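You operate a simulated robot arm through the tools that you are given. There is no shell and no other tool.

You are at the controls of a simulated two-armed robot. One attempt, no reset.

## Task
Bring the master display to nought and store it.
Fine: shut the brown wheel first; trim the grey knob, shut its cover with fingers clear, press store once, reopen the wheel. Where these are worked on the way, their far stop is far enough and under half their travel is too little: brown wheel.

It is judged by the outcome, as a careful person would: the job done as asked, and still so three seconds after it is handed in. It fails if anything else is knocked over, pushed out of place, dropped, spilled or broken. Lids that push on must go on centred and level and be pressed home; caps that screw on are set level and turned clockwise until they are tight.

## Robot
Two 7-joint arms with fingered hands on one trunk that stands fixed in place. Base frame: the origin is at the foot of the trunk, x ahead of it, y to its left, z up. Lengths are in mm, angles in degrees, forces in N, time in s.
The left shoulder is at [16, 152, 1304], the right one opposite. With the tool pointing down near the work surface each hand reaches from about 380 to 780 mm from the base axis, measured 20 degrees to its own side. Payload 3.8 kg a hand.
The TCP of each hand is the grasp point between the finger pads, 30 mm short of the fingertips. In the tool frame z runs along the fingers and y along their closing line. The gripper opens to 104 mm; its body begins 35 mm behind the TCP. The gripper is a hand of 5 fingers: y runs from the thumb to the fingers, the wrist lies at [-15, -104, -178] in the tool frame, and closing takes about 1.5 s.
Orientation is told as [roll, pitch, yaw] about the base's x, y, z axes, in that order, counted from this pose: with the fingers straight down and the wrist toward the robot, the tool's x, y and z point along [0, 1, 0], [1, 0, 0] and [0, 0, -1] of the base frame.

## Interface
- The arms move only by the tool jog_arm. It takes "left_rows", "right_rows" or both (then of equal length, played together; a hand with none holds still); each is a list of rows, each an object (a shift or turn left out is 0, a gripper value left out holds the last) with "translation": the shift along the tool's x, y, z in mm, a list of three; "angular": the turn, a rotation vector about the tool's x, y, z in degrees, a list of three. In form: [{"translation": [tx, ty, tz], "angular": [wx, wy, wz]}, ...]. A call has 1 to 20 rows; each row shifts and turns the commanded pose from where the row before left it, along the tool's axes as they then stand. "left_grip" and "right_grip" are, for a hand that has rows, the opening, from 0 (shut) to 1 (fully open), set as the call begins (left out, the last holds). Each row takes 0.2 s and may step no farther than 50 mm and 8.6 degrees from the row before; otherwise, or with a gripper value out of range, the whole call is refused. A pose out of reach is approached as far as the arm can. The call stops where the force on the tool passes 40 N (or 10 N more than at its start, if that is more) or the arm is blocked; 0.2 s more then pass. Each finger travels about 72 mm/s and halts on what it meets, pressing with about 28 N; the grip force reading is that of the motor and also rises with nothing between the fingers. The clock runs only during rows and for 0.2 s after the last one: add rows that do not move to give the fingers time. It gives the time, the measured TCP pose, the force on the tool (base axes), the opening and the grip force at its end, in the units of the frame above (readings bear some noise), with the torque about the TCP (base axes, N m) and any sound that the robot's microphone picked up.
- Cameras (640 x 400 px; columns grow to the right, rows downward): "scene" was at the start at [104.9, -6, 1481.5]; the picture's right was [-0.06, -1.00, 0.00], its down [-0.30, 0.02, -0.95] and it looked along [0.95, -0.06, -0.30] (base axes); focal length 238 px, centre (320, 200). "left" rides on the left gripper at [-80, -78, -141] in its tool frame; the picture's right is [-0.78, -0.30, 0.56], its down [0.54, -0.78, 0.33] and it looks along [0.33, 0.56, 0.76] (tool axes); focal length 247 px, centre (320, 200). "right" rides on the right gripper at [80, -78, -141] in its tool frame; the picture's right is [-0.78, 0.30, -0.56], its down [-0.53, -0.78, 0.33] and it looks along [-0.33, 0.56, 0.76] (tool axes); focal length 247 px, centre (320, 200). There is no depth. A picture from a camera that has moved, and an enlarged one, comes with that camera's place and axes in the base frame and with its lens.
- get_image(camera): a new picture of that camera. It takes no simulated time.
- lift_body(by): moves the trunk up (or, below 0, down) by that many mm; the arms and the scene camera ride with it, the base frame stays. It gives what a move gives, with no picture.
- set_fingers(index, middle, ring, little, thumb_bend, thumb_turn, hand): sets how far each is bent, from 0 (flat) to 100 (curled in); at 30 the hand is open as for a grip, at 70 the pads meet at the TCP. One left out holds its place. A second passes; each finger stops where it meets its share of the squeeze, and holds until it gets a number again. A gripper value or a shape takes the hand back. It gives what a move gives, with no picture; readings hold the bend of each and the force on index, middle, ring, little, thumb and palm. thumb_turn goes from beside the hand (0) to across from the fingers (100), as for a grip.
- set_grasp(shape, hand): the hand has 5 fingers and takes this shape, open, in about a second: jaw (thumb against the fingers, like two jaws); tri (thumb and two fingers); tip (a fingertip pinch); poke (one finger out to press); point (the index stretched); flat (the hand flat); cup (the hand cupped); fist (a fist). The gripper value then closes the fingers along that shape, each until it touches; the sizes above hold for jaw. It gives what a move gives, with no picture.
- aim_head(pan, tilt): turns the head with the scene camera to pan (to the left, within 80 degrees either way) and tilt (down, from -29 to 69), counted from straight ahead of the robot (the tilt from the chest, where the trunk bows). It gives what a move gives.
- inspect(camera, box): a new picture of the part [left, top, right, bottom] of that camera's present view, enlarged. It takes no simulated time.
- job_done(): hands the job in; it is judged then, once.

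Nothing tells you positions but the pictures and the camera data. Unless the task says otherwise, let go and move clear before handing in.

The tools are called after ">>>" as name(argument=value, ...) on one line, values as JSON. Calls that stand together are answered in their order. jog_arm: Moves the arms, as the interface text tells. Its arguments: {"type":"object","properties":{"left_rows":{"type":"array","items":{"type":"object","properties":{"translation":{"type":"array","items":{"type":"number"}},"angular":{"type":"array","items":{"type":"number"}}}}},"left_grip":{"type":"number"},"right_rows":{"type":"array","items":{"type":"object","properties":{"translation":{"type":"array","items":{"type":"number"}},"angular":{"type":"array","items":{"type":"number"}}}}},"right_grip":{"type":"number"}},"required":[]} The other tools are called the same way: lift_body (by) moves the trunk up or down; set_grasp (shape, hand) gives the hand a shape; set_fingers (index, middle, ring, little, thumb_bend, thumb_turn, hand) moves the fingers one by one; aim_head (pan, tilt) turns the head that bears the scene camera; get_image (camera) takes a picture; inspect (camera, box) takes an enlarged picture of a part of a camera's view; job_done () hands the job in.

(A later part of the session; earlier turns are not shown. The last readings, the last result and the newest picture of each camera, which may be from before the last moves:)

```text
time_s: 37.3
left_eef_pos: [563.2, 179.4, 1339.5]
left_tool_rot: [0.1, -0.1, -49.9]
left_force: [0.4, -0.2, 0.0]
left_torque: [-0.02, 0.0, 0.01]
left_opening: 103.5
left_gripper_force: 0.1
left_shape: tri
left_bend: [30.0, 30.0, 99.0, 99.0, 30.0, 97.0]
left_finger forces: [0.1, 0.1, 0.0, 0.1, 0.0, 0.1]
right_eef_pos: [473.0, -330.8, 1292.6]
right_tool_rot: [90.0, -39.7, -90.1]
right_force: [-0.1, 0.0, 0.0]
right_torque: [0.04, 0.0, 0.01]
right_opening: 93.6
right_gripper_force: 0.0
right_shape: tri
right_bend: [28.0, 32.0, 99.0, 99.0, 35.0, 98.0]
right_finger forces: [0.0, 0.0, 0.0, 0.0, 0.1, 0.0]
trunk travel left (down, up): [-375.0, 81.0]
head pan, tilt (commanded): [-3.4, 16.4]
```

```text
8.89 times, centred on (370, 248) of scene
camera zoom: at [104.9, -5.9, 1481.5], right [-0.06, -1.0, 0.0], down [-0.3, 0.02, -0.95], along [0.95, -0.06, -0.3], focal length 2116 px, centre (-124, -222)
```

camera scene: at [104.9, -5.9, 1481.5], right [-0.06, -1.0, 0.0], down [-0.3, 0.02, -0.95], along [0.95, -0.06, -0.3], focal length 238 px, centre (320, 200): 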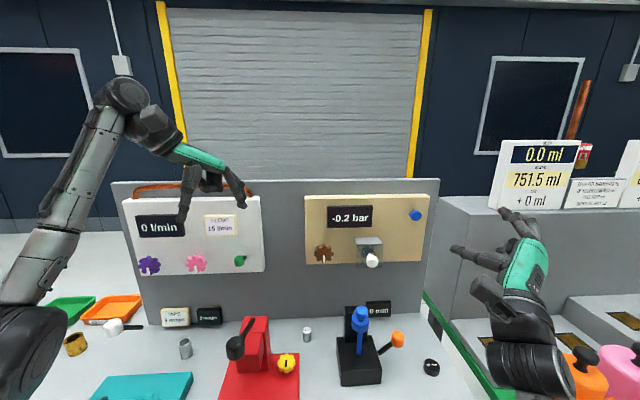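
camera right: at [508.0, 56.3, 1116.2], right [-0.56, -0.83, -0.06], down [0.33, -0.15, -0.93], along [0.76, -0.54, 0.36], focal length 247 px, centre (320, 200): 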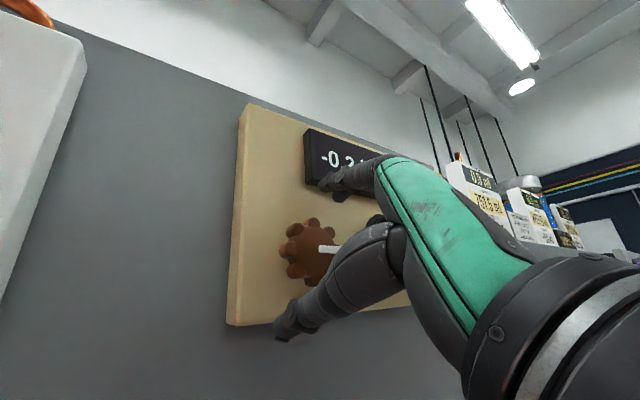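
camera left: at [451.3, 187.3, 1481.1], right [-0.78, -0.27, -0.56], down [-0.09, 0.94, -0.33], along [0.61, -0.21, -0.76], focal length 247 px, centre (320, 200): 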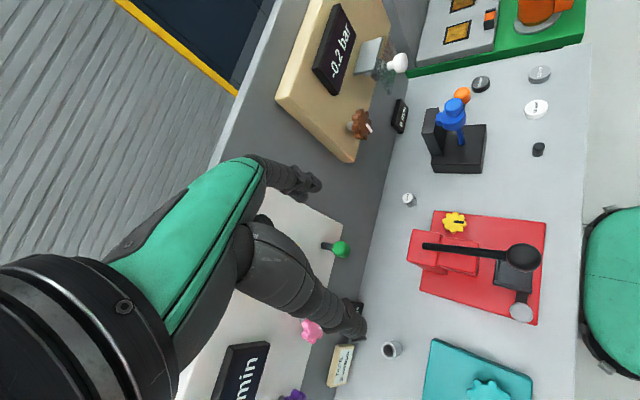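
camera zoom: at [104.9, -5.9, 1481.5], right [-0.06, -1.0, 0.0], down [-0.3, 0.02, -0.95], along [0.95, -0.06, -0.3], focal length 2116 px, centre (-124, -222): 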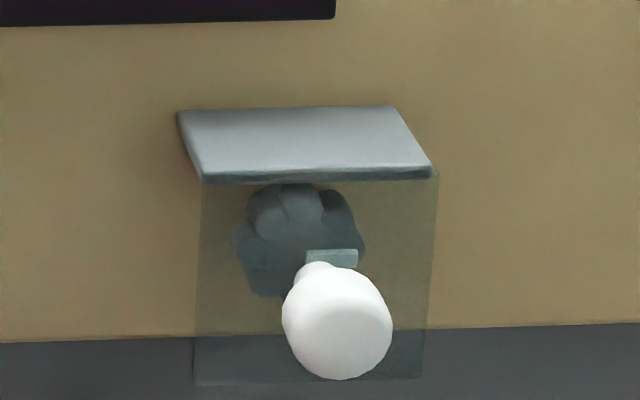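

The handle head is at about [627,-171,1150] and the flap plane at x≈653. I'll move the right hand further right and bring the left hand to face the handle with the fingers pitched 30° below level.

>>> jog_arm(right_rows=[{"translation": [-26, 30, 0]}, {"translation": [-26, 30, 0]}, {"translation": [-26, 30, 0]}, {}, {}, {}, {}, {}, {}, {}, {}, {}, {}, {}], left_rows=[{"angular": [0, 0, -8.3]}, {"angular": [0, 0, -8.3]}, {"angular": [0, 0, -8.3]}, {"angular": [0, 0, -8.3]}, {"angular": [0, 0, -8.3]}, {"angular": [0, 0, -8.4]}, {"angular": [-8.5, 0, 0]}, {"angular": [-8.5, 0, 0]}, {"angular": [-8.5, 0, 0]}, {"angular": [-8.5, 0, 0]}, {"angular": [-8.5, 0, 0]}, {"angular": [-8.5, 0, 0]}, {"angular": [-8.5, 0, 0]}, {}])

>>> jog_arm(left_rows=[{"translation": [-45, 0, -5]}, {"translation": [-45, 0, -5]}, {"translation": [-45, 0, -5]}, {"translation": [-45, 0, 0]}, {"translation": [-45, 0, 0]}, {"translation": [-45, 0, 0]}, {}])

>>> get_image(camera="scene")

>>> get_image(camera="left")

```text
time_s: 40.3
left_eef_pos: [561.8, 179.3, 1339.8]
left_tool_rot: [0.1, -59.6, 0.0]
left_force: [0.2, -0.3, 0.2]
left_torque: [-0.03, -0.01, 0.0]
left_opening: 103.6
left_gripper_force: 0.1
left_shape: tri
left_bend: [30.0, 30.0, 99.0, 99.0, 30.0, 97.0]
left_finger forces: [0.0, 0.0, 0.0, 0.1, 0.0, 0.0]
right_eef_pos: [474.4, -450.9, 1291.9]
right_tool_rot: [90.0, -39.8, -90.1]
right_force: [0.6, 0.0, 0.9]
right_torque: [0.0, -0.03, 0.02]
right_opening: 93.6
right_gripper_force: 0.1
right_shape: tri
right_bend: [28.0, 32.0, 99.0, 99.0, 35.0, 98.0]
right_finger forces: [0.0, 0.0, 0.0, 0.0, 0.0, 0.0]
trunk travel left (down, up): [-375.0, 81.0]
head pan, tilt (commanded): [-3.4, 16.4]
```

```text
time_s: 42.1
left_eef_pos: [564.0, -65.2, 1326.9]
left_tool_rot: [7.7, -59.4, -3.8]
left_force: [0.3, -0.5, 0.0]
left_torque: [-0.01, 0.01, 0.0]
left_opening: 103.8
left_gripper_force: 0.0
left_shape: tri
left_bend: [30.0, 30.0, 99.0, 99.0, 30.0, 97.0]
left_finger forces: [0.0, 0.0, 0.0, 0.0, 0.1, 0.0]
right_eef_pos: [473.3, -452.1, 1291.6]
right_tool_rot: [90.0, -39.7, -90.0]
right_force: [0.4, -1.0, 0.7]
right_torque: [-0.02, -0.02, 0.02]
right_opening: 93.7
right_gripper_force: 0.0
right_shape: tri
right_bend: [28.0, 32.0, 99.0, 99.0, 35.0, 98.0]
right_finger forces: [0.1, 0.0, 0.0, 0.0, 0.1, 0.0]
trunk travel left (down, up): [-375.0, 81.0]
head pan, tilt (commanded): [-3.4, 16.4]
stopped in row 7 (left hand): the arm was blocked; the commanded pose is now the measured one
```

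```text
taken
camera scene: at [104.5, -6.4, 1481.6], right [-0.06, -1.0, 0.0], down [-0.3, 0.02, -0.95], along [0.95, -0.06, -0.3], focal length 238 px, centre (320, 200)
```

scene: 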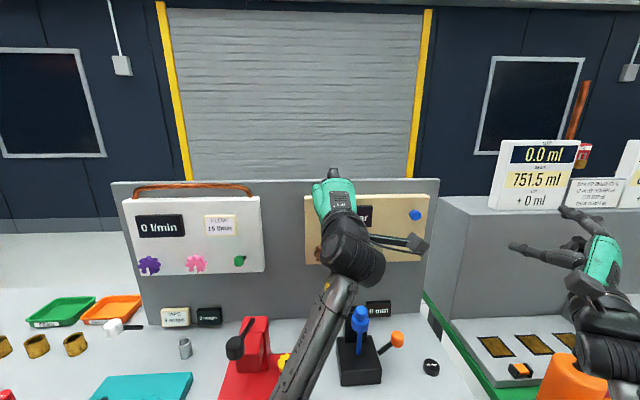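

```text
taken
camera left: at [407.0, -154.2, 1325.8], right [0.37, -0.72, -0.59], down [-0.13, 0.58, -0.8], along [0.92, 0.37, 0.12], focal length 247 px, centre (320, 200)
```

left: 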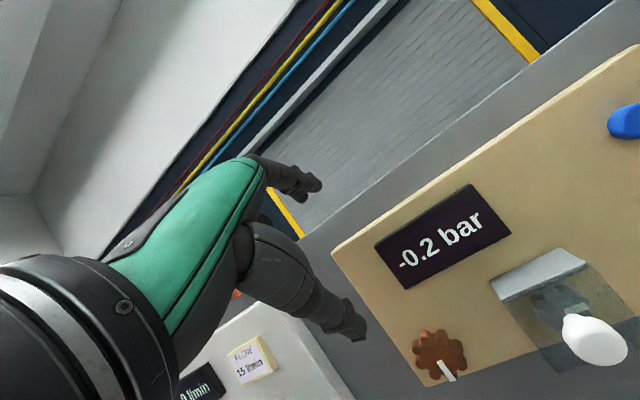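

The left arm is blocked before it can reach that far right at this orientation. The right arm suits the front grip better, so I'll move the left away and bring the right hand to the handle.

>>> jog_arm(left_rows=[{"translation": [45, 0, 0]}, {"translation": [45, 0, 0]}, {"translation": [45, 0, 0]}, {"translation": [45, 0, 0]}, {"translation": [45, 0, 0]}, {"translation": [20, 0, 0]}, {}, {}, {}, {}], right_rows=[{"angular": [0, 0, -8.4]}, {"angular": [0, 0, -8.4]}, {"angular": [0, 0, -8.4]}, {"angular": [0, 0, -8.4]}, {"angular": [0, 0, -8.4]}, {"angular": [0, 0, -8.4]}, {"angular": [8, 0, 0]}, {"angular": [8, 0, 0]}, {"angular": [8, 0, 0]}, {"angular": [6, 0, 0]}], right_grip=0.7)

>>> get_image(camera="scene")

>>> get_image(camera="right")

```text
time_s: 44.3
left_eef_pos: [551.3, 175.0, 1342.3]
left_tool_rot: [7.4, -59.2, -3.7]
left_force: [0.7, -0.5, 0.0]
left_torque: [-0.01, 0.02, 0.01]
left_opening: 103.8
left_gripper_force: 0.0
left_shape: tri
left_bend: [30.0, 30.0, 99.0, 99.0, 30.0, 97.0]
left_finger forces: [0.0, 0.0, 0.0, 0.0, 0.0, 0.0]
right_eef_pos: [473.6, -451.1, 1292.5]
right_tool_rot: [-0.2, -59.9, 0.2]
right_force: [-0.6, 0.6, 0.2]
right_torque: [-0.02, -0.01, -0.03]
right_opening: 73.1
right_gripper_force: 0.0
right_shape: tri
right_bend: [27.0, 37.0, 99.0, 99.0, 58.0, 99.0]
right_finger forces: [0.0, 0.1, 0.0, 0.0, 0.1, 0.0]
trunk travel left (down, up): [-375.0, 81.0]
head pan, tilt (commanded): [-3.4, 16.4]
```

```text
taken
camera scene: at [104.7, -5.9, 1481.5], right [-0.06, -1.0, 0.0], down [-0.3, 0.02, -0.95], along [0.95, -0.06, -0.3], focal length 238 px, centre (320, 200)
```

scene: 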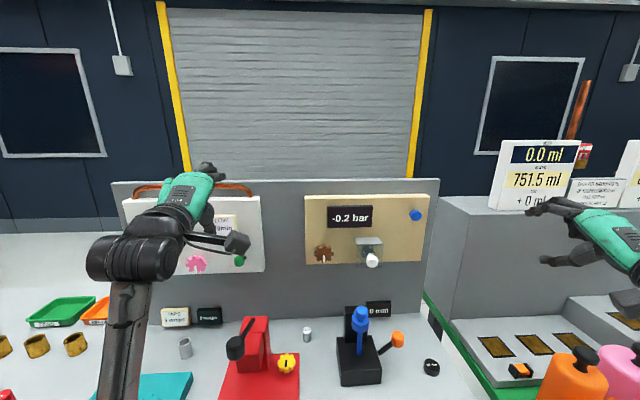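

```text
taken
camera right: at [313.2, -371.3, 1295.0], right [-0.33, -0.78, 0.54], down [-0.1, -0.54, -0.84], along [0.94, -0.33, 0.1], focal length 247 px, centre (320, 200)
```

right: 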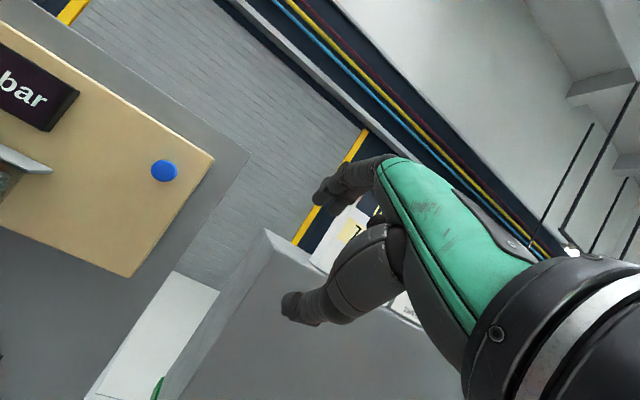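

Both arms are clear. I'll bring the right hand in front of the handle, still back from it, and return the left camera to its watching pose.

>>> jog_arm(right_rows=[{"translation": [47.5, 0.5, 7.4]}, {"translation": [47.5, 0.5, 7.4]}, {"translation": [47.5, 0.5, 7.4]}, {"translation": [47.5, 0.5, 7.4]}, {"translation": [47.5, 0.5, 7.4]}, {"translation": [47.5, 0.5, 7.4]}, {}, {}, {}, {}, {}, {}, {}, {}], left_rows=[{"angular": [8.4, 0, 0]}, {"angular": [8.4, 0, 0]}, {"angular": [8.4, 0, 0]}, {"angular": [8.4, 0, 0]}, {"angular": [8.4, 0, 0]}, {"angular": [8.4, 0, 0]}, {"angular": [8.4, 0, 0]}, {"angular": [0, 0, 7.8]}, {"angular": [0, 0, 7.8]}, {"angular": [0, 0, 7.8]}, {"angular": [0, 0, 7.8]}, {"angular": [0, 0, 7.8]}, {"angular": [0, 0, 7.8]}, {}], right_grip=0.95)

>>> get_image(camera="scene")

>>> get_image(camera="left")

>>> get_image(camera="right")

```text
time_s: 47.3
left_eef_pos: [581.4, 181.6, 1338.8]
left_tool_rot: [3.2, 2.3, -44.2]
left_force: [-0.1, -0.5, 0.3]
left_torque: [0.0, 0.01, 0.01]
left_opening: 104.0
left_gripper_force: 0.1
left_shape: tri
left_bend: [30.0, 30.0, 99.0, 99.0, 30.0, 98.0]
left_finger forces: [0.0, 0.0, 0.1, 0.1, 0.0, 0.1]
left hand out of reach, approached as far as the arm can: row 9, 10, 11, 12, 13
right_eef_pos: [512.6, -165.1, 1269.1]
right_tool_rot: [-0.2, -60.0, 0.4]
right_force: [0.3, 0.2, -0.6]
right_torque: [0.02, 0.02, 0.01]
right_opening: 98.7
right_gripper_force: 0.1
right_shape: tri
right_bend: [31.0, 31.0, 99.0, 99.0, 31.0, 98.0]
right_finger forces: [0.1, 0.1, 0.1, 0.0, 0.0, 0.1]
trunk travel left (down, up): [-375.0, 81.0]
head pan, tilt (commanded): [-3.4, 16.4]
```

```text
taken
camera scene: at [104.8, -6.1, 1481.5], right [-0.06, -1.0, 0.0], down [-0.3, 0.02, -0.95], along [0.95, -0.06, -0.3], focal length 238 px, centre (320, 200)
```

scene: 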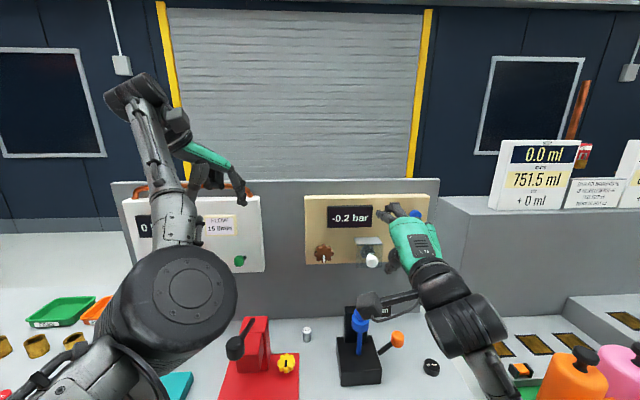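

```text
taken
camera left: at [470.1, 167.6, 1479.6], right [-0.75, -0.31, -0.59], down [-0.18, 0.95, -0.27], along [0.64, -0.1, -0.76], focal length 247 px, centre (320, 200)
```

left: 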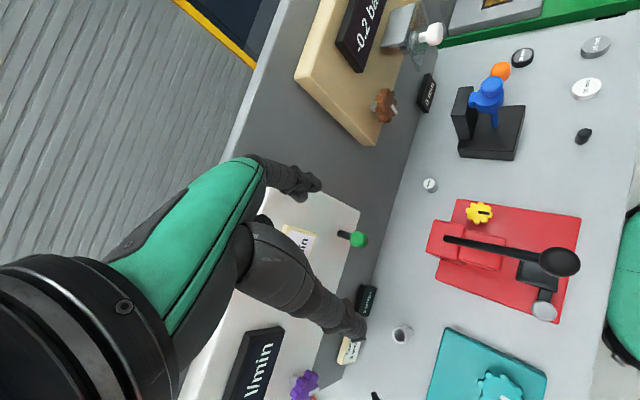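

```text
taken
camera right: at [353.1, -86.2, 1271.5], right [-0.33, -0.77, 0.54], down [-0.1, -0.54, -0.84], along [0.94, -0.33, 0.1], focal length 247 px, centre (320, 200)
```

right: 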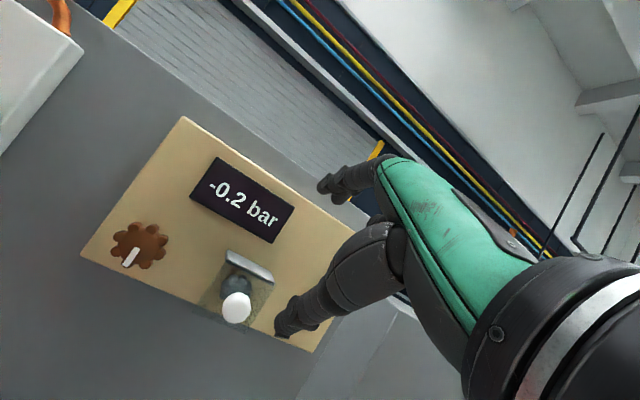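

The right hand is in front of the board at 1269 mm height. I'll come down along a diagonal to a stand-off point just short of the handle, clear above the blue press.

>>> jog_arm(right_rows=[{"translation": [0, -22, 40]}, {"translation": [0, -22, 40]}, {}])

>>> inspect(camera="left", box=[330, 0, 630, 180])

>>> inspect(camera="scene", box=[300, 180, 480, 300])

>>> get_image(camera="right")

```text
time_s: 48.1
left_eef_pos: [583.6, 180.3, 1339.5]
left_tool_rot: [3.1, 2.3, -44.2]
left_force: [-0.4, -0.3, 0.2]
left_torque: [-0.01, 0.0, 0.01]
left_opening: 103.8
left_gripper_force: 0.2
left_shape: tri
left_bend: [30.0, 30.0, 99.0, 99.0, 30.0, 98.0]
left_finger forces: [0.0, 0.1, 0.0, 0.0, 0.1, 0.1]
right_eef_pos: [560.5, -164.4, 1192.1]
right_tool_rot: [-0.3, -60.0, 0.1]
right_force: [0.5, -0.1, -0.7]
right_torque: [-0.01, -0.01, 0.02]
right_opening: 98.7
right_gripper_force: 0.0
right_shape: tri
right_bend: [31.0, 31.0, 99.0, 99.0, 31.0, 98.0]
right_finger forces: [0.0, 0.1, 0.0, 0.0, 0.0, 0.0]
trunk travel left (down, up): [-375.0, 81.0]
head pan, tilt (commanded): [-3.4, 16.4]
```

```text
2.13 times, centred on (480, 90) of left
camera zoom: at [469.9, 167.5, 1479.7], right [-0.75, -0.31, -0.59], down [-0.18, 0.94, -0.27], along [0.64, -0.1, -0.76], focal length 527 px, centre (-21, 435)
```

zoom: 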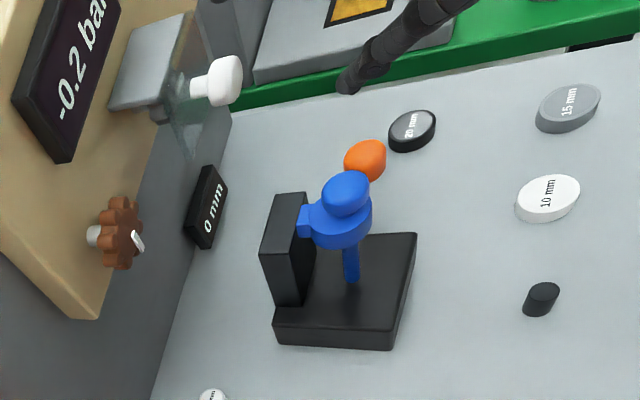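

```text
3.33 times, centred on (390, 240) of scene
camera zoom: at [104.6, -6.1, 1481.6], right [-0.06, -1.0, 0.0], down [-0.3, 0.02, -0.95], along [0.95, -0.06, -0.3], focal length 794 px, centre (87, 67)
```

zoom: 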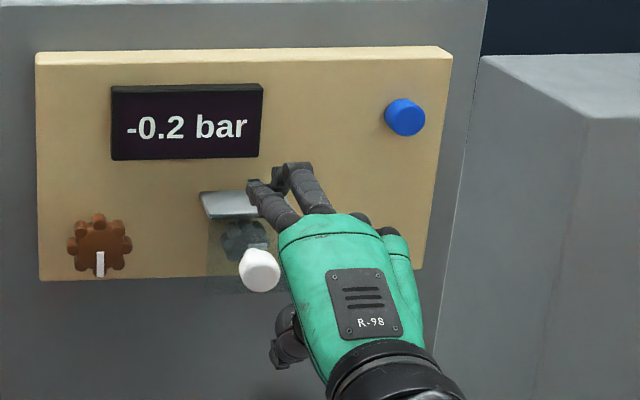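

```text
taken
camera right: at [401.2, -85.8, 1194.3], right [-0.33, -0.77, 0.54], down [-0.1, -0.54, -0.84], along [0.94, -0.33, 0.1], focal length 247 px, centre (320, 200)
```

right: 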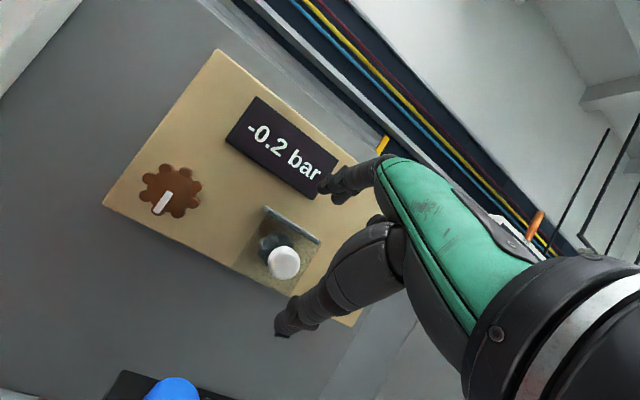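

The fingers are on line with the handle. I'll advance along the finger direction until the tips are level with the handle head, then pinch it.

>>> jog_arm(right_rows=[{"translation": [-3, 0, 20]}, {"translation": [0, 0, 20]}, {"translation": [0, 0, 12]}, {}])

>>> inspect(camera="left", box=[330, 0, 530, 120])

>>> inspect(camera="scene", box=[320, 200, 440, 280])

>>> inspect(camera="right", box=[200, 130, 420, 360])

```text
time_s: 49.1
left_eef_pos: [582.2, 179.9, 1339.4]
left_tool_rot: [3.0, 2.2, -44.1]
left_force: [-0.1, 0.9, 0.1]
left_torque: [0.02, 0.0, -0.01]
left_opening: 103.6
left_gripper_force: 0.0
left_shape: tri
left_bend: [30.0, 30.0, 99.0, 99.0, 30.0, 98.0]
left_finger forces: [0.0, 0.1, 0.1, 0.0, 0.0, 0.1]
right_eef_pos: [605.4, -169.6, 1167.7]
right_tool_rot: [-0.3, -60.1, 0.3]
right_force: [-0.3, -0.8, 0.2]
right_torque: [-0.05, 0.01, 0.01]
right_opening: 98.8
right_gripper_force: 0.0
right_shape: tri
right_bend: [31.0, 31.0, 99.0, 99.0, 31.0, 98.0]
right_finger forces: [0.1, 0.0, 0.0, 0.0, 0.0, 0.0]
trunk travel left (down, up): [-375.0, 81.0]
head pan, tilt (commanded): [-3.4, 16.4]
```

```text
3.20 times, centred on (430, 60) of left
camera zoom: at [470.2, 167.6, 1479.6], right [-0.75, -0.31, -0.59], down [-0.18, 0.94, -0.27], along [0.64, -0.1, -0.76], focal length 790 px, centre (-32, 648)
```

zoom: 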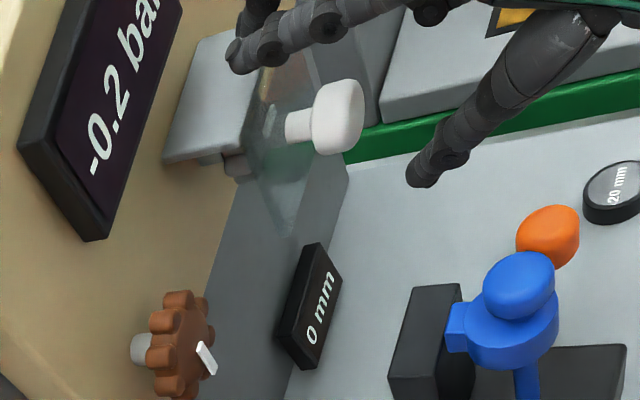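

```text
5.00 times, centred on (380, 240) of scene
camera zoom: at [104.9, -5.9, 1481.5], right [-0.06, -1.0, 0.0], down [-0.3, 0.02, -0.95], along [0.95, -0.06, -0.3], focal length 1190 px, centre (20, 0)
```

zoom: 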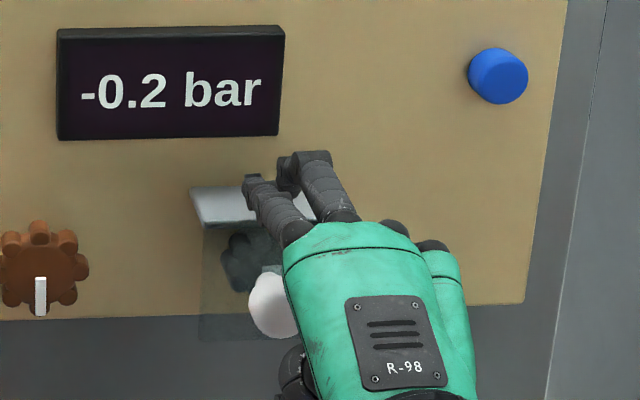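

```text
1.74 times, centred on (310, 245) of right
camera zoom: at [445.8, -89.5, 1170.0], right [-0.33, -0.77, 0.54], down [-0.1, -0.54, -0.84], along [0.94, -0.33, 0.1], focal length 430 px, centre (337, 122)
```

zoom: 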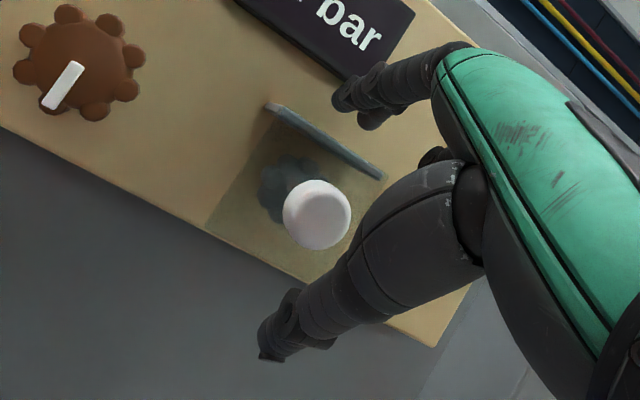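

The handle sits between the fingers and thumb. I'll close the pinch now.

>>> jog_arm(right_rows=[{}, {}, {}, {}, {}, {}, {}, {}], right_grip=0.15)

>>> inspect(camera="left", box=[330, 0, 530, 120])

>>> inspect(camera="scene", box=[320, 200, 440, 280])

>>> inspect(camera="right", box=[200, 130, 420, 360])

```text
time_s: 50.9
left_eef_pos: [579.1, 181.4, 1340.9]
left_tool_rot: [3.2, 2.0, -44.1]
left_force: [-0.5, -0.2, 0.1]
left_torque: [0.03, -0.02, -0.04]
left_opening: 103.9
left_gripper_force: 0.1
left_shape: tri
left_bend: [30.0, 30.0, 99.0, 99.0, 30.0, 98.0]
left_finger forces: [0.1, 0.0, 0.0, 0.0, 0.0, 0.0]
right_eef_pos: [603.4, -168.7, 1168.9]
right_tool_rot: [-0.3, -60.1, 0.3]
right_force: [-15.1, 0.7, -3.2]
right_torque: [0.18, 0.41, -0.15]
right_opening: 5.9
right_gripper_force: 27.9
right_shape: tri
right_bend: [70.0, 59.0, 100.0, 100.0, 70.0, 100.0]
right_finger forces: [13.7, 6.3, 0.1, 0.0, 37.1, 0.1]
trunk travel left (down, up): [-375.0, 81.0]
head pan, tilt (commanded): [-3.4, 16.4]
```

```text
3.20 times, centred on (430, 60) of left
camera zoom: at [466.5, 167.5, 1480.8], right [-0.75, -0.31, -0.59], down [-0.18, 0.94, -0.27], along [0.64, -0.1, -0.76], focal length 790 px, centre (-32, 648)
```

zoom: 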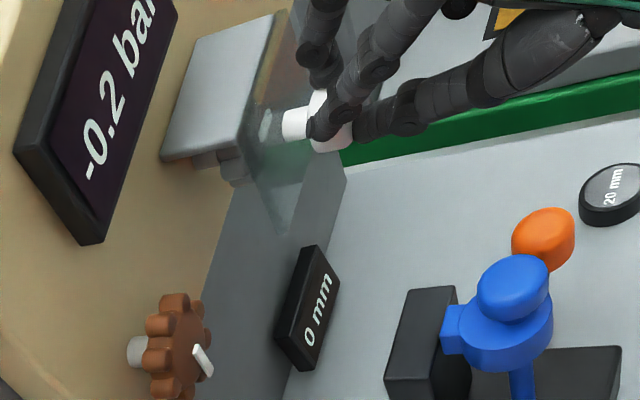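

```text
5.00 times, centred on (380, 240) of scene
camera zoom: at [101.3, -6.1, 1481.8], right [-0.06, -1.0, 0.0], down [-0.3, 0.02, -0.95], along [0.95, -0.06, -0.3], focal length 1190 px, centre (20, 0)
```

zoom: 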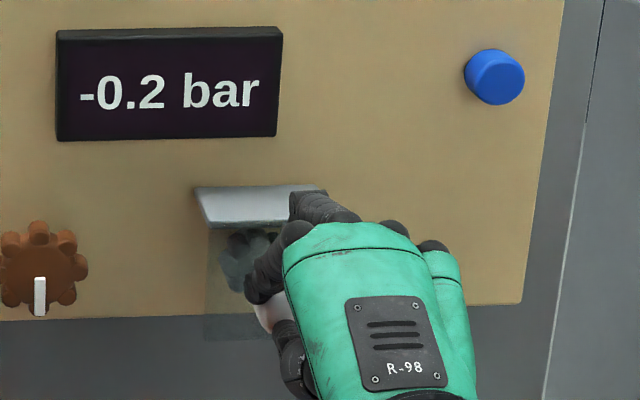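

```text
1.74 times, centred on (310, 245) of right
camera zoom: at [442.8, -89.7, 1171.0], right [-0.34, -0.77, 0.54], down [-0.1, -0.54, -0.84], along [0.94, -0.33, 0.1], focal length 430 px, centre (337, 122)
```

zoom: 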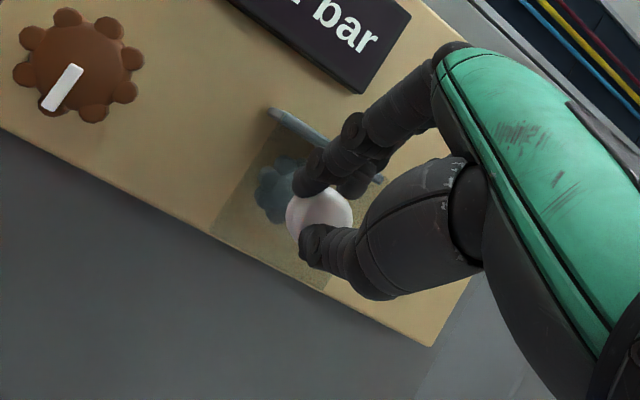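

The head is pinched between the thumb below and the fingers above and behind. I'll swing it a few degrees along the hinge arc and watch the forces.

>>> jog_arm(right_rows=[{"translation": [0, 3.67, -3.63], "angular": [6, 0, 0]}, {"translation": [0, 3.67, -3.63], "angular": [6, 0, 0]}, {"translation": [0, 3.67, -3.63], "angular": [6, 0, 0]}, {}])

>>> inspect(camera="left", box=[330, 0, 530, 120])

>>> inspect(camera="right", box=[200, 130, 420, 360])

```text
time_s: 51.9
left_eef_pos: [580.5, 181.0, 1341.1]
left_tool_rot: [3.2, 2.2, -44.1]
left_force: [-0.3, -0.9, 0.1]
left_torque: [0.01, -0.04, -0.03]
left_opening: 103.6
left_gripper_force: 0.0
left_shape: tri
left_bend: [30.0, 30.0, 99.0, 99.0, 30.0, 98.0]
left_finger forces: [0.0, 0.0, 0.0, 0.2, 0.0, 0.1]
right_eef_pos: [600.8, -168.7, 1184.8]
right_tool_rot: [-0.3, -42.1, 0.2]
right_force: [-10.2, -0.2, -1.5]
right_torque: [0.02, 0.21, -0.06]
right_opening: 3.5
right_gripper_force: 27.9
right_shape: tri
right_bend: [70.0, 75.0, 100.0, 100.0, 74.0, 100.0]
right_finger forces: [0.0, 0.0, 0.0, 0.0, 0.0, 0.0]
trunk travel left (down, up): [-375.0, 81.0]
head pan, tilt (commanded): [-3.4, 16.4]
```

```text
3.20 times, centred on (430, 60) of left
camera zoom: at [467.9, 167.5, 1480.4], right [-0.75, -0.31, -0.59], down [-0.18, 0.94, -0.27], along [0.64, -0.1, -0.76], focal length 790 px, centre (-32, 648)
```

zoom: 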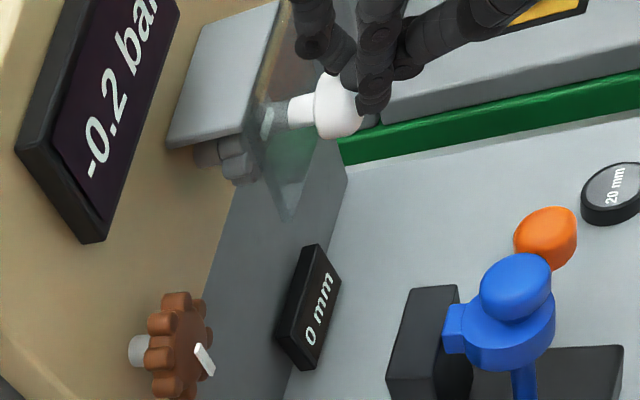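

```text
1.74 times, centred on (310, 245) of right
camera zoom: at [450.0, -89.7, 1235.4], right [-0.15, -0.77, 0.61], down [-0.35, -0.54, -0.77], along [0.92, -0.33, -0.19], focal length 430 px, centre (337, 122)
```

zoom: 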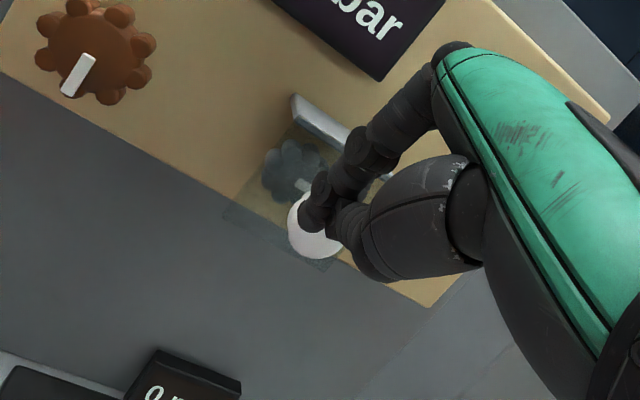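

The pinch slipped off the top of the head because it was 30° off the handle's axis. I'll pull back and retry with the fingers level, in line with the handle, and yawed slightly so the palm clears the press.

>>> jog_arm(right_rows=[{"translation": [0, 5, -10]}, {"translation": [0, 5, -20]}, {"translation": [0, 0, -30]}, {}])

>>> inspect(camera="left", box=[330, 0, 530, 120])

>>> inspect(camera="scene", box=[320, 200, 440, 280])

```text
time_s: 52.9
left_eef_pos: [582.2, 180.0, 1340.7]
left_tool_rot: [3.2, 2.3, -44.2]
left_force: [0.4, 0.7, 0.5]
left_torque: [-0.02, 0.01, -0.03]
left_opening: 103.6
left_gripper_force: 0.1
left_shape: tri
left_bend: [30.0, 30.0, 99.0, 99.0, 30.0, 98.0]
left_finger forces: [0.0, 0.0, 0.0, 0.0, 0.0, 0.1]
right_eef_pos: [572.4, -168.5, 1233.2]
right_tool_rot: [-0.2, -42.0, 0.2]
right_force: [0.0, 0.8, 0.2]
right_torque: [0.02, 0.01, 0.03]
right_opening: 3.9
right_gripper_force: 27.8
right_shape: tri
right_bend: [70.0, 75.0, 100.0, 100.0, 76.0, 100.0]
right_finger forces: [0.0, 0.0, 0.0, 0.1, 0.1, 0.0]
trunk travel left (down, up): [-375.0, 81.0]
head pan, tilt (commanded): [-3.4, 16.4]
```

```text
3.20 times, centred on (430, 60) of left
camera zoom: at [470.8, 167.7, 1479.3], right [-0.75, -0.31, -0.59], down [-0.18, 0.94, -0.27], along [0.64, -0.1, -0.76], focal length 790 px, centre (-32, 648)
```

zoom: 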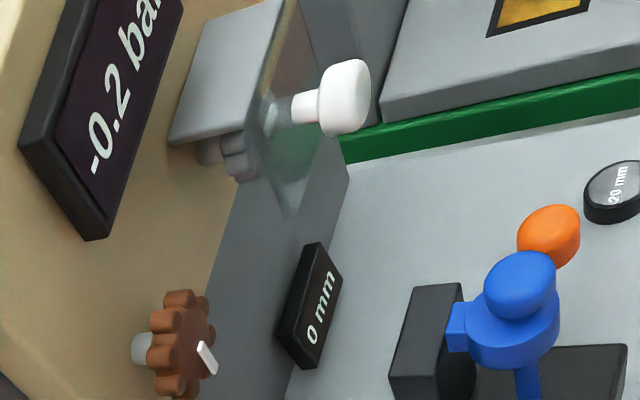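

```text
5.00 times, centred on (380, 240) of scene
camera zoom: at [105.6, -5.9, 1481.4], right [-0.06, -1.0, 0.0], down [-0.3, 0.02, -0.95], along [0.95, -0.06, -0.3], focal length 1190 px, centre (20, 0)
```

zoom: 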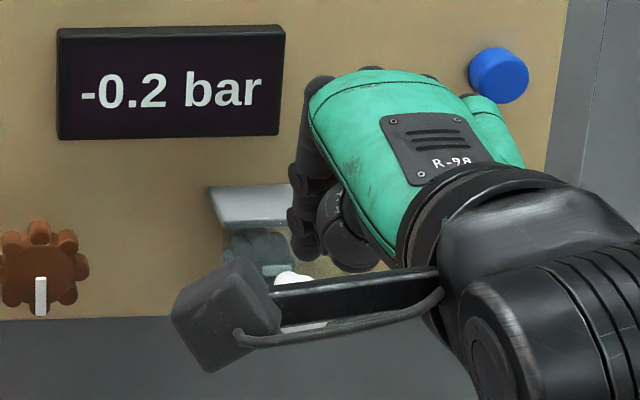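

The flap has opened slightly and stays where it was put, so the hinge has friction. I'll re-grip now that the handle tilts up about 15°, lining the fingers up with it at pitch -75.

>>> jog_arm(right_rows=[{"angular": [-8.25, 0, 0]}, {"angular": [-8.25, 0, 0]}, {"angular": [-8.25, 0, 0]}, {"angular": [-8.25, 0, 0]}, {}, {"translation": [0, -29.4, 2]}, {"translation": [0, -29.4, 2]}, {}], right_grip=0.95)

>>> inspect(camera="left", box=[330, 0, 530, 120])

>>> inspect(camera="right", box=[200, 130, 420, 360])

>>> inspect(camera="scene", box=[320, 200, 440, 300])

```text
time_s: 54.7
left_eef_pos: [582.1, 179.8, 1340.1]
left_tool_rot: [3.2, 2.2, -44.0]
left_force: [-0.4, -0.2, -0.1]
left_torque: [-0.02, 0.02, -0.02]
left_opening: 103.7
left_gripper_force: 0.1
left_shape: tri
left_bend: [30.0, 30.0, 99.0, 99.0, 30.0, 98.0]
left_finger forces: [0.0, 0.0, 0.0, 0.0, 0.0, 0.0]
right_eef_pos: [560.2, -169.6, 1175.2]
right_tool_rot: [-0.6, -74.9, 0.6]
right_force: [0.0, -0.7, -0.7]
right_torque: [0.03, 0.02, 0.06]
right_opening: 98.5
right_gripper_force: 0.1
right_shape: tri
right_bend: [32.0, 31.0, 99.0, 99.0, 31.0, 98.0]
right_finger forces: [0.0, 0.0, 0.0, 0.0, 0.0, 0.0]
trunk travel left (down, up): [-375.0, 81.0]
head pan, tilt (commanded): [-3.4, 16.4]
```

```text
3.20 times, centred on (430, 60) of left
camera zoom: at [470.5, 167.6, 1479.5], right [-0.75, -0.31, -0.59], down [-0.18, 0.94, -0.27], along [0.64, -0.1, -0.76], focal length 790 px, centre (-32, 648)
```

zoom: 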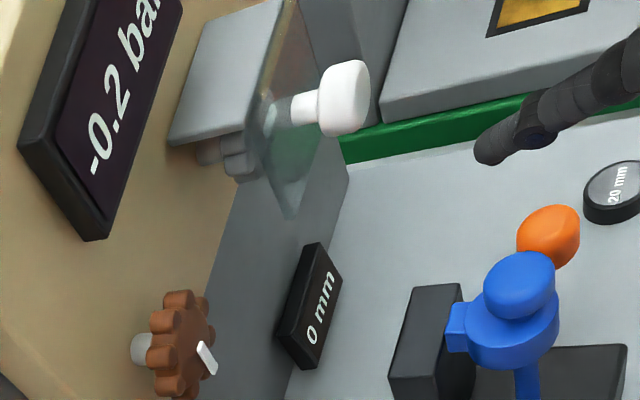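

```text
1.74 times, centred on (310, 245) of right
camera zoom: at [404.0, -89.7, 1135.7], right [-0.46, -0.77, 0.43], down [0.12, -0.54, -0.83], along [0.88, -0.33, 0.34], focal length 430 px, centre (337, 122)
```

zoom: 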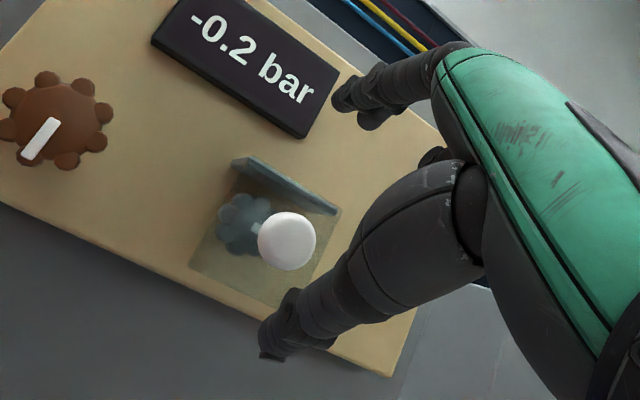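

```text
4.00 times, centred on (380, 250) of scene
camera zoom: at [105.3, -6.0, 1481.5], right [-0.06, -1.0, 0.0], down [-0.3, 0.02, -0.95], along [0.95, -0.06, -0.3], focal length 952 px, centre (80, 0)
```

zoom: 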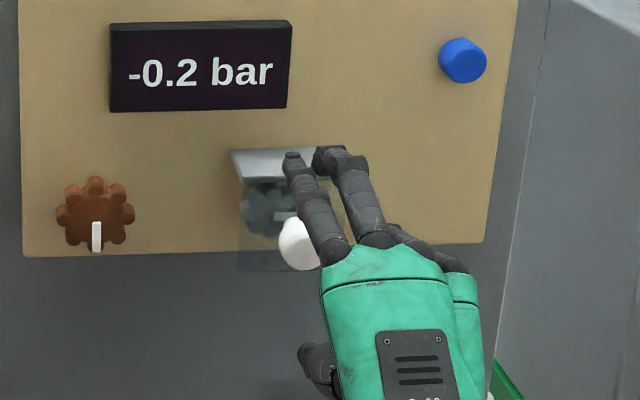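

The handle seems to have shifted sideways to about y=-177 rather than upwards, so the hinge may be a vertical one on the right. I'll look closely before touching it again.

>>> inspect(camera="left", box=[380, 0, 450, 80])

>>> inspect(camera="scene", box=[345, 225, 395, 270])

>>> inspect(camera="right", box=[250, 190, 350, 290])

```text
5.00 times, centred on (415, 40) of left
camera zoom: at [470.5, 167.6, 1479.5], right [-0.75, -0.31, -0.59], down [-0.18, 0.94, -0.27], along [0.64, -0.1, -0.76], focal length 1235 px, centre (-155, 1000)
```

zoom: 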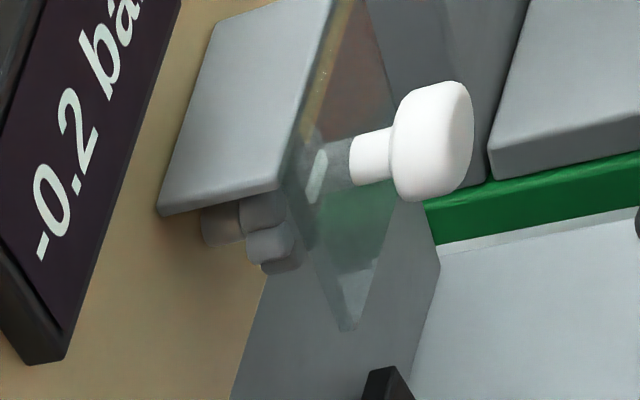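

```text
8.89 times, centred on (370, 248) of scene
camera zoom: at [105.3, -6.0, 1481.5], right [-0.06, -1.0, 0.0], down [-0.3, 0.02, -0.95], along [0.95, -0.06, -0.3], focal length 2116 px, centre (-124, -222)
```

zoom: 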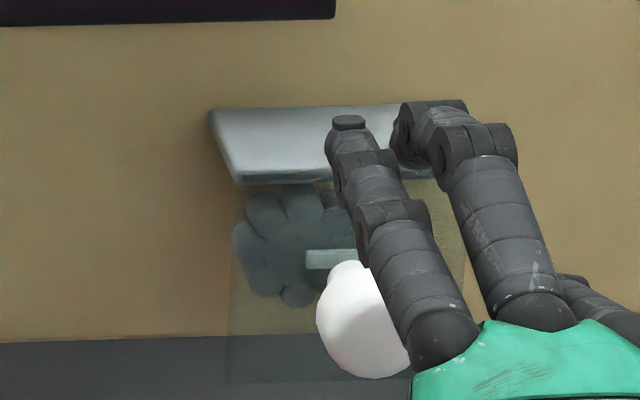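

```text
4.00 times, centred on (300, 240) of right
camera zoom: at [404.0, -89.7, 1135.7], right [-0.46, -0.77, 0.43], down [0.12, -0.54, -0.83], along [0.88, -0.33, 0.34], focal length 988 px, centre (400, 40)
```

zoom: 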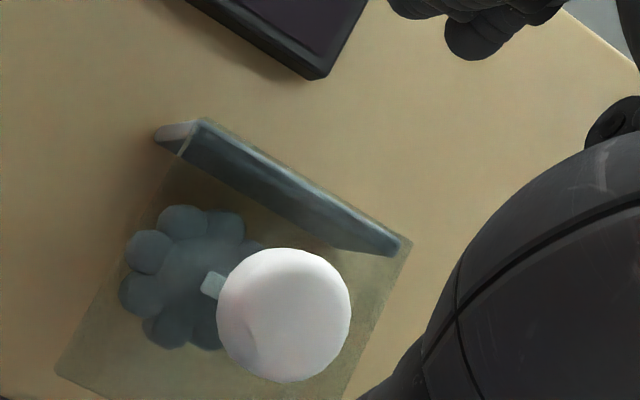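

The hood has moved right by about 10 mm together with the flap. So the cover is one piece that slides sideways, and opening means sliding it right. I'll pinch the handle again and slide it along -y.

>>> jog_arm(right_rows=[{"translation": [-2.5, -2, 17.6]}, {"translation": [-2.5, -2, 17.6]}, {"translation": [-2.5, -2, 17.6]}, {}])

>>> jog_arm(right_rows=[{}, {}, {}, {}, {}, {}, {}], right_grip=0.2)

>>> inspect(camera="left", box=[330, 0, 530, 120])

>>> inspect(camera="scene", box=[320, 200, 440, 300])

>>> inspect(camera="right", box=[200, 130, 420, 360])

```text
time_s: 55.7
left_eef_pos: [582.7, 180.8, 1340.8]
left_tool_rot: [3.1, 2.2, -44.1]
left_force: [-1.0, -0.6, -0.1]
left_torque: [-0.02, 0.01, 0.01]
left_opening: 103.9
left_gripper_force: 0.0
left_shape: tri
left_bend: [30.0, 30.0, 99.0, 99.0, 30.0, 98.0]
left_finger forces: [0.1, 0.1, 0.0, 0.0, 0.0, 0.0]
right_eef_pos: [609.2, -176.6, 1155.4]
right_tool_rot: [-0.5, -75.2, 0.6]
right_force: [0.3, 0.1, -0.3]
right_torque: [0.0, 0.02, 0.0]
right_opening: 98.4
right_gripper_force: 0.1
right_shape: tri
right_bend: [32.0, 31.0, 99.0, 99.0, 31.0, 98.0]
right_finger forces: [0.0, 0.0, 0.1, 0.1, 0.1, 0.0]
trunk travel left (down, up): [-375.0, 81.0]
head pan, tilt (commanded): [-3.4, 16.4]
```

```text
time_s: 57.3
left_eef_pos: [582.7, 180.7, 1339.4]
left_tool_rot: [3.1, 2.4, -44.1]
left_force: [-0.4, 0.2, -0.1]
left_torque: [0.0, 0.01, 0.0]
left_opening: 103.7
left_gripper_force: 0.1
left_shape: tri
left_bend: [30.0, 30.0, 99.0, 99.0, 30.0, 98.0]
left_finger forces: [0.0, 0.1, 0.0, 0.0, 0.0, 0.1]
right_eef_pos: [609.6, -175.3, 1156.3]
right_tool_rot: [-0.6, -75.0, 0.5]
right_force: [1.0, 0.6, -0.4]
right_torque: [0.0, -0.12, 0.0]
right_opening: 21.7
right_gripper_force: 27.8
right_shape: tri
right_bend: [73.0, 56.0, 100.0, 100.0, 74.0, 100.0]
right_finger forces: [10.5, 12.7, 0.0, 0.0, 23.9, 0.0]
trunk travel left (down, up): [-375.0, 81.0]
head pan, tilt (commanded): [-3.4, 16.4]
```

```text
3.20 times, centred on (430, 60) of left
camera zoom: at [470.6, 167.7, 1479.4], right [-0.75, -0.31, -0.59], down [-0.18, 0.94, -0.27], along [0.64, -0.1, -0.76], focal length 790 px, centre (-32, 648)
```

zoom: 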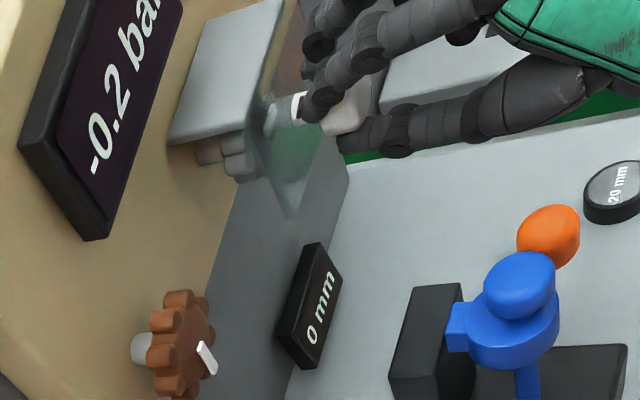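

```text
4.00 times, centred on (380, 250) of scene
camera zoom: at [105.4, -5.9, 1481.5], right [-0.06, -1.0, 0.0], down [-0.3, 0.02, -0.95], along [0.95, -0.06, -0.3], focal length 952 px, centre (80, 0)
```

zoom: 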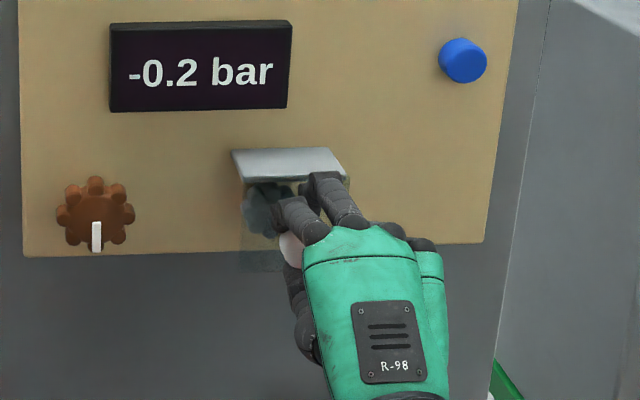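

```text
1.74 times, centred on (310, 245) of right
camera zoom: at [454.0, -96.5, 1116.0], right [-0.46, -0.77, 0.43], down [0.12, -0.54, -0.83], along [0.88, -0.33, 0.34], focal length 430 px, centre (337, 122)
```

zoom: 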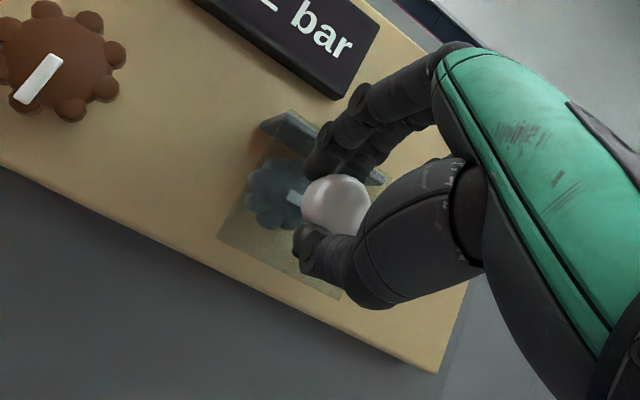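

The handle is now well gripped, with balanced forces. I'll slide it to the right and watch the forces.

>>> jog_arm(right_rows=[{"translation": [-10, 0, 0]}, {"translation": [-10, 0, 0]}, {"translation": [-10, 0, 0]}, {}])

>>> inspect(camera="scene", box=[320, 200, 440, 300])

>>> inspect(camera="left", box=[330, 0, 530, 120])

```text
time_s: 58.3
left_eef_pos: [583.4, 181.3, 1337.6]
left_tool_rot: [3.1, 2.2, -44.1]
left_force: [-0.2, 0.7, -0.2]
left_torque: [0.01, 0.04, 0.02]
left_opening: 103.9
left_gripper_force: 0.1
left_shape: tri
left_bend: [30.0, 30.0, 99.0, 99.0, 30.0, 98.0]
left_finger forces: [0.0, 0.1, 0.0, 0.1, 0.0, 0.0]
right_eef_pos: [609.0, -206.4, 1155.8]
right_tool_rot: [-0.6, -74.8, 0.6]
right_force: [3.0, -0.2, -6.1]
right_torque: [-0.02, -0.04, 0.04]
right_opening: 21.8
right_gripper_force: 27.9
right_shape: tri
right_bend: [73.0, 57.0, 100.0, 100.0, 74.0, 100.0]
right_finger forces: [9.9, 12.2, 0.0, 0.0, 27.1, 0.0]
trunk travel left (down, up): [-375.0, 81.0]
head pan, tilt (commanded): [-3.4, 16.4]
```

```text
4.00 times, centred on (380, 250) of scene
camera zoom: at [106.5, -6.0, 1481.4], right [-0.06, -1.0, 0.0], down [-0.3, 0.02, -0.95], along [0.95, -0.06, -0.3], focal length 952 px, centre (80, 0)
```

zoom: 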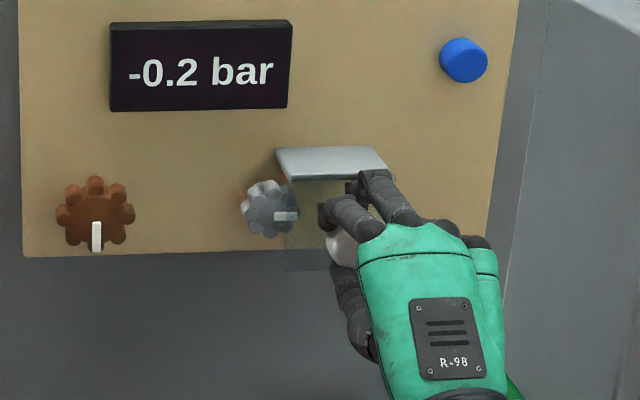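

```text
3.20 times, centred on (430, 60) of left
camera zoom: at [471.7, 167.6, 1479.0], right [-0.75, -0.31, -0.59], down [-0.18, 0.94, -0.27], along [0.64, -0.1, -0.76], focal length 790 px, centre (-32, 648)
```

zoom: 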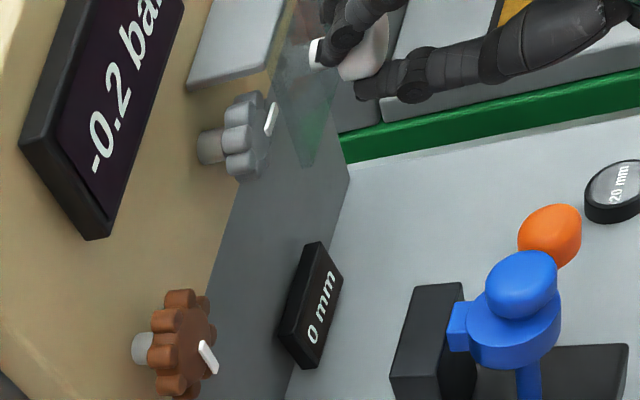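

The cover slides smoothly to the right and the grey knob is coming into view. I'll keep sliding until it is fully clear or stops.

>>> jog_arm(right_rows=[{"translation": [-10, 0, 0]}, {"translation": [-10, 0, 0]}, {"translation": [-10, 0, 0]}, {"translation": [-10, 0, 0]}, {}])

>>> inspect(camera="scene", box=[320, 200, 440, 300])

>>> inspect(camera="left", box=[330, 0, 530, 120])

```text
time_s: 59.5
left_eef_pos: [584.6, 180.3, 1339.1]
left_tool_rot: [3.1, 2.4, -44.1]
left_force: [-0.1, -1.0, -1.1]
left_torque: [0.02, -0.02, 0.02]
left_opening: 103.5
left_gripper_force: 0.0
left_shape: tri
left_bend: [30.0, 30.0, 99.0, 99.0, 30.0, 98.0]
left_finger forces: [0.0, 0.1, 0.1, 0.1, 0.0, 0.0]
right_eef_pos: [609.1, -246.9, 1155.7]
right_tool_rot: [-0.6, -75.1, 0.6]
right_force: [5.7, 0.6, -3.4]
right_torque: [0.02, -0.08, -0.03]
right_opening: 21.5
right_gripper_force: 27.8
right_shape: tri
right_bend: [73.0, 57.0, 100.0, 100.0, 74.0, 100.0]
right_finger forces: [10.3, 13.1, 0.0, 0.0, 26.2, 0.0]
trunk travel left (down, up): [-375.0, 81.0]
head pan, tilt (commanded): [-3.4, 16.4]
```

```text
4.00 times, centred on (380, 250) of scene
camera zoom: at [106.9, -6.0, 1481.4], right [-0.06, -1.0, 0.0], down [-0.3, 0.02, -0.95], along [0.95, -0.06, -0.3], focal length 952 px, centre (80, 0)
```

zoom: 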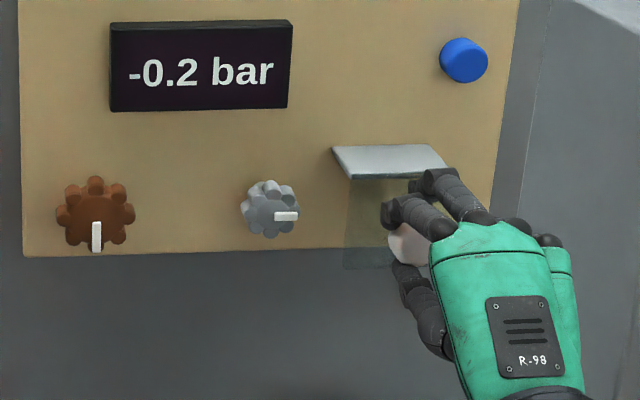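

```text
3.20 times, centred on (430, 60) of left
camera zoom: at [472.2, 167.6, 1479.0], right [-0.75, -0.31, -0.58], down [-0.18, 0.94, -0.27], along [0.64, -0.1, -0.76], focal length 790 px, centre (-32, 648)
```

zoom: 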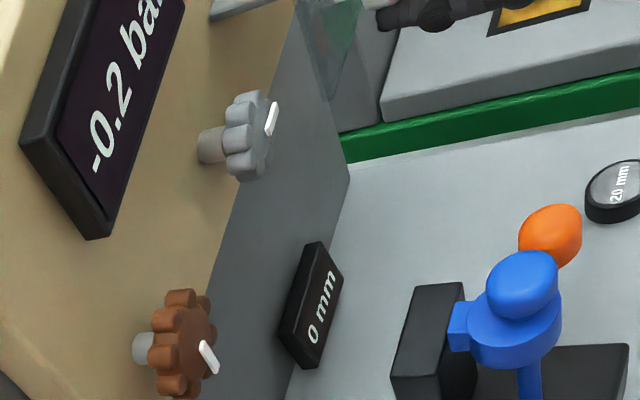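

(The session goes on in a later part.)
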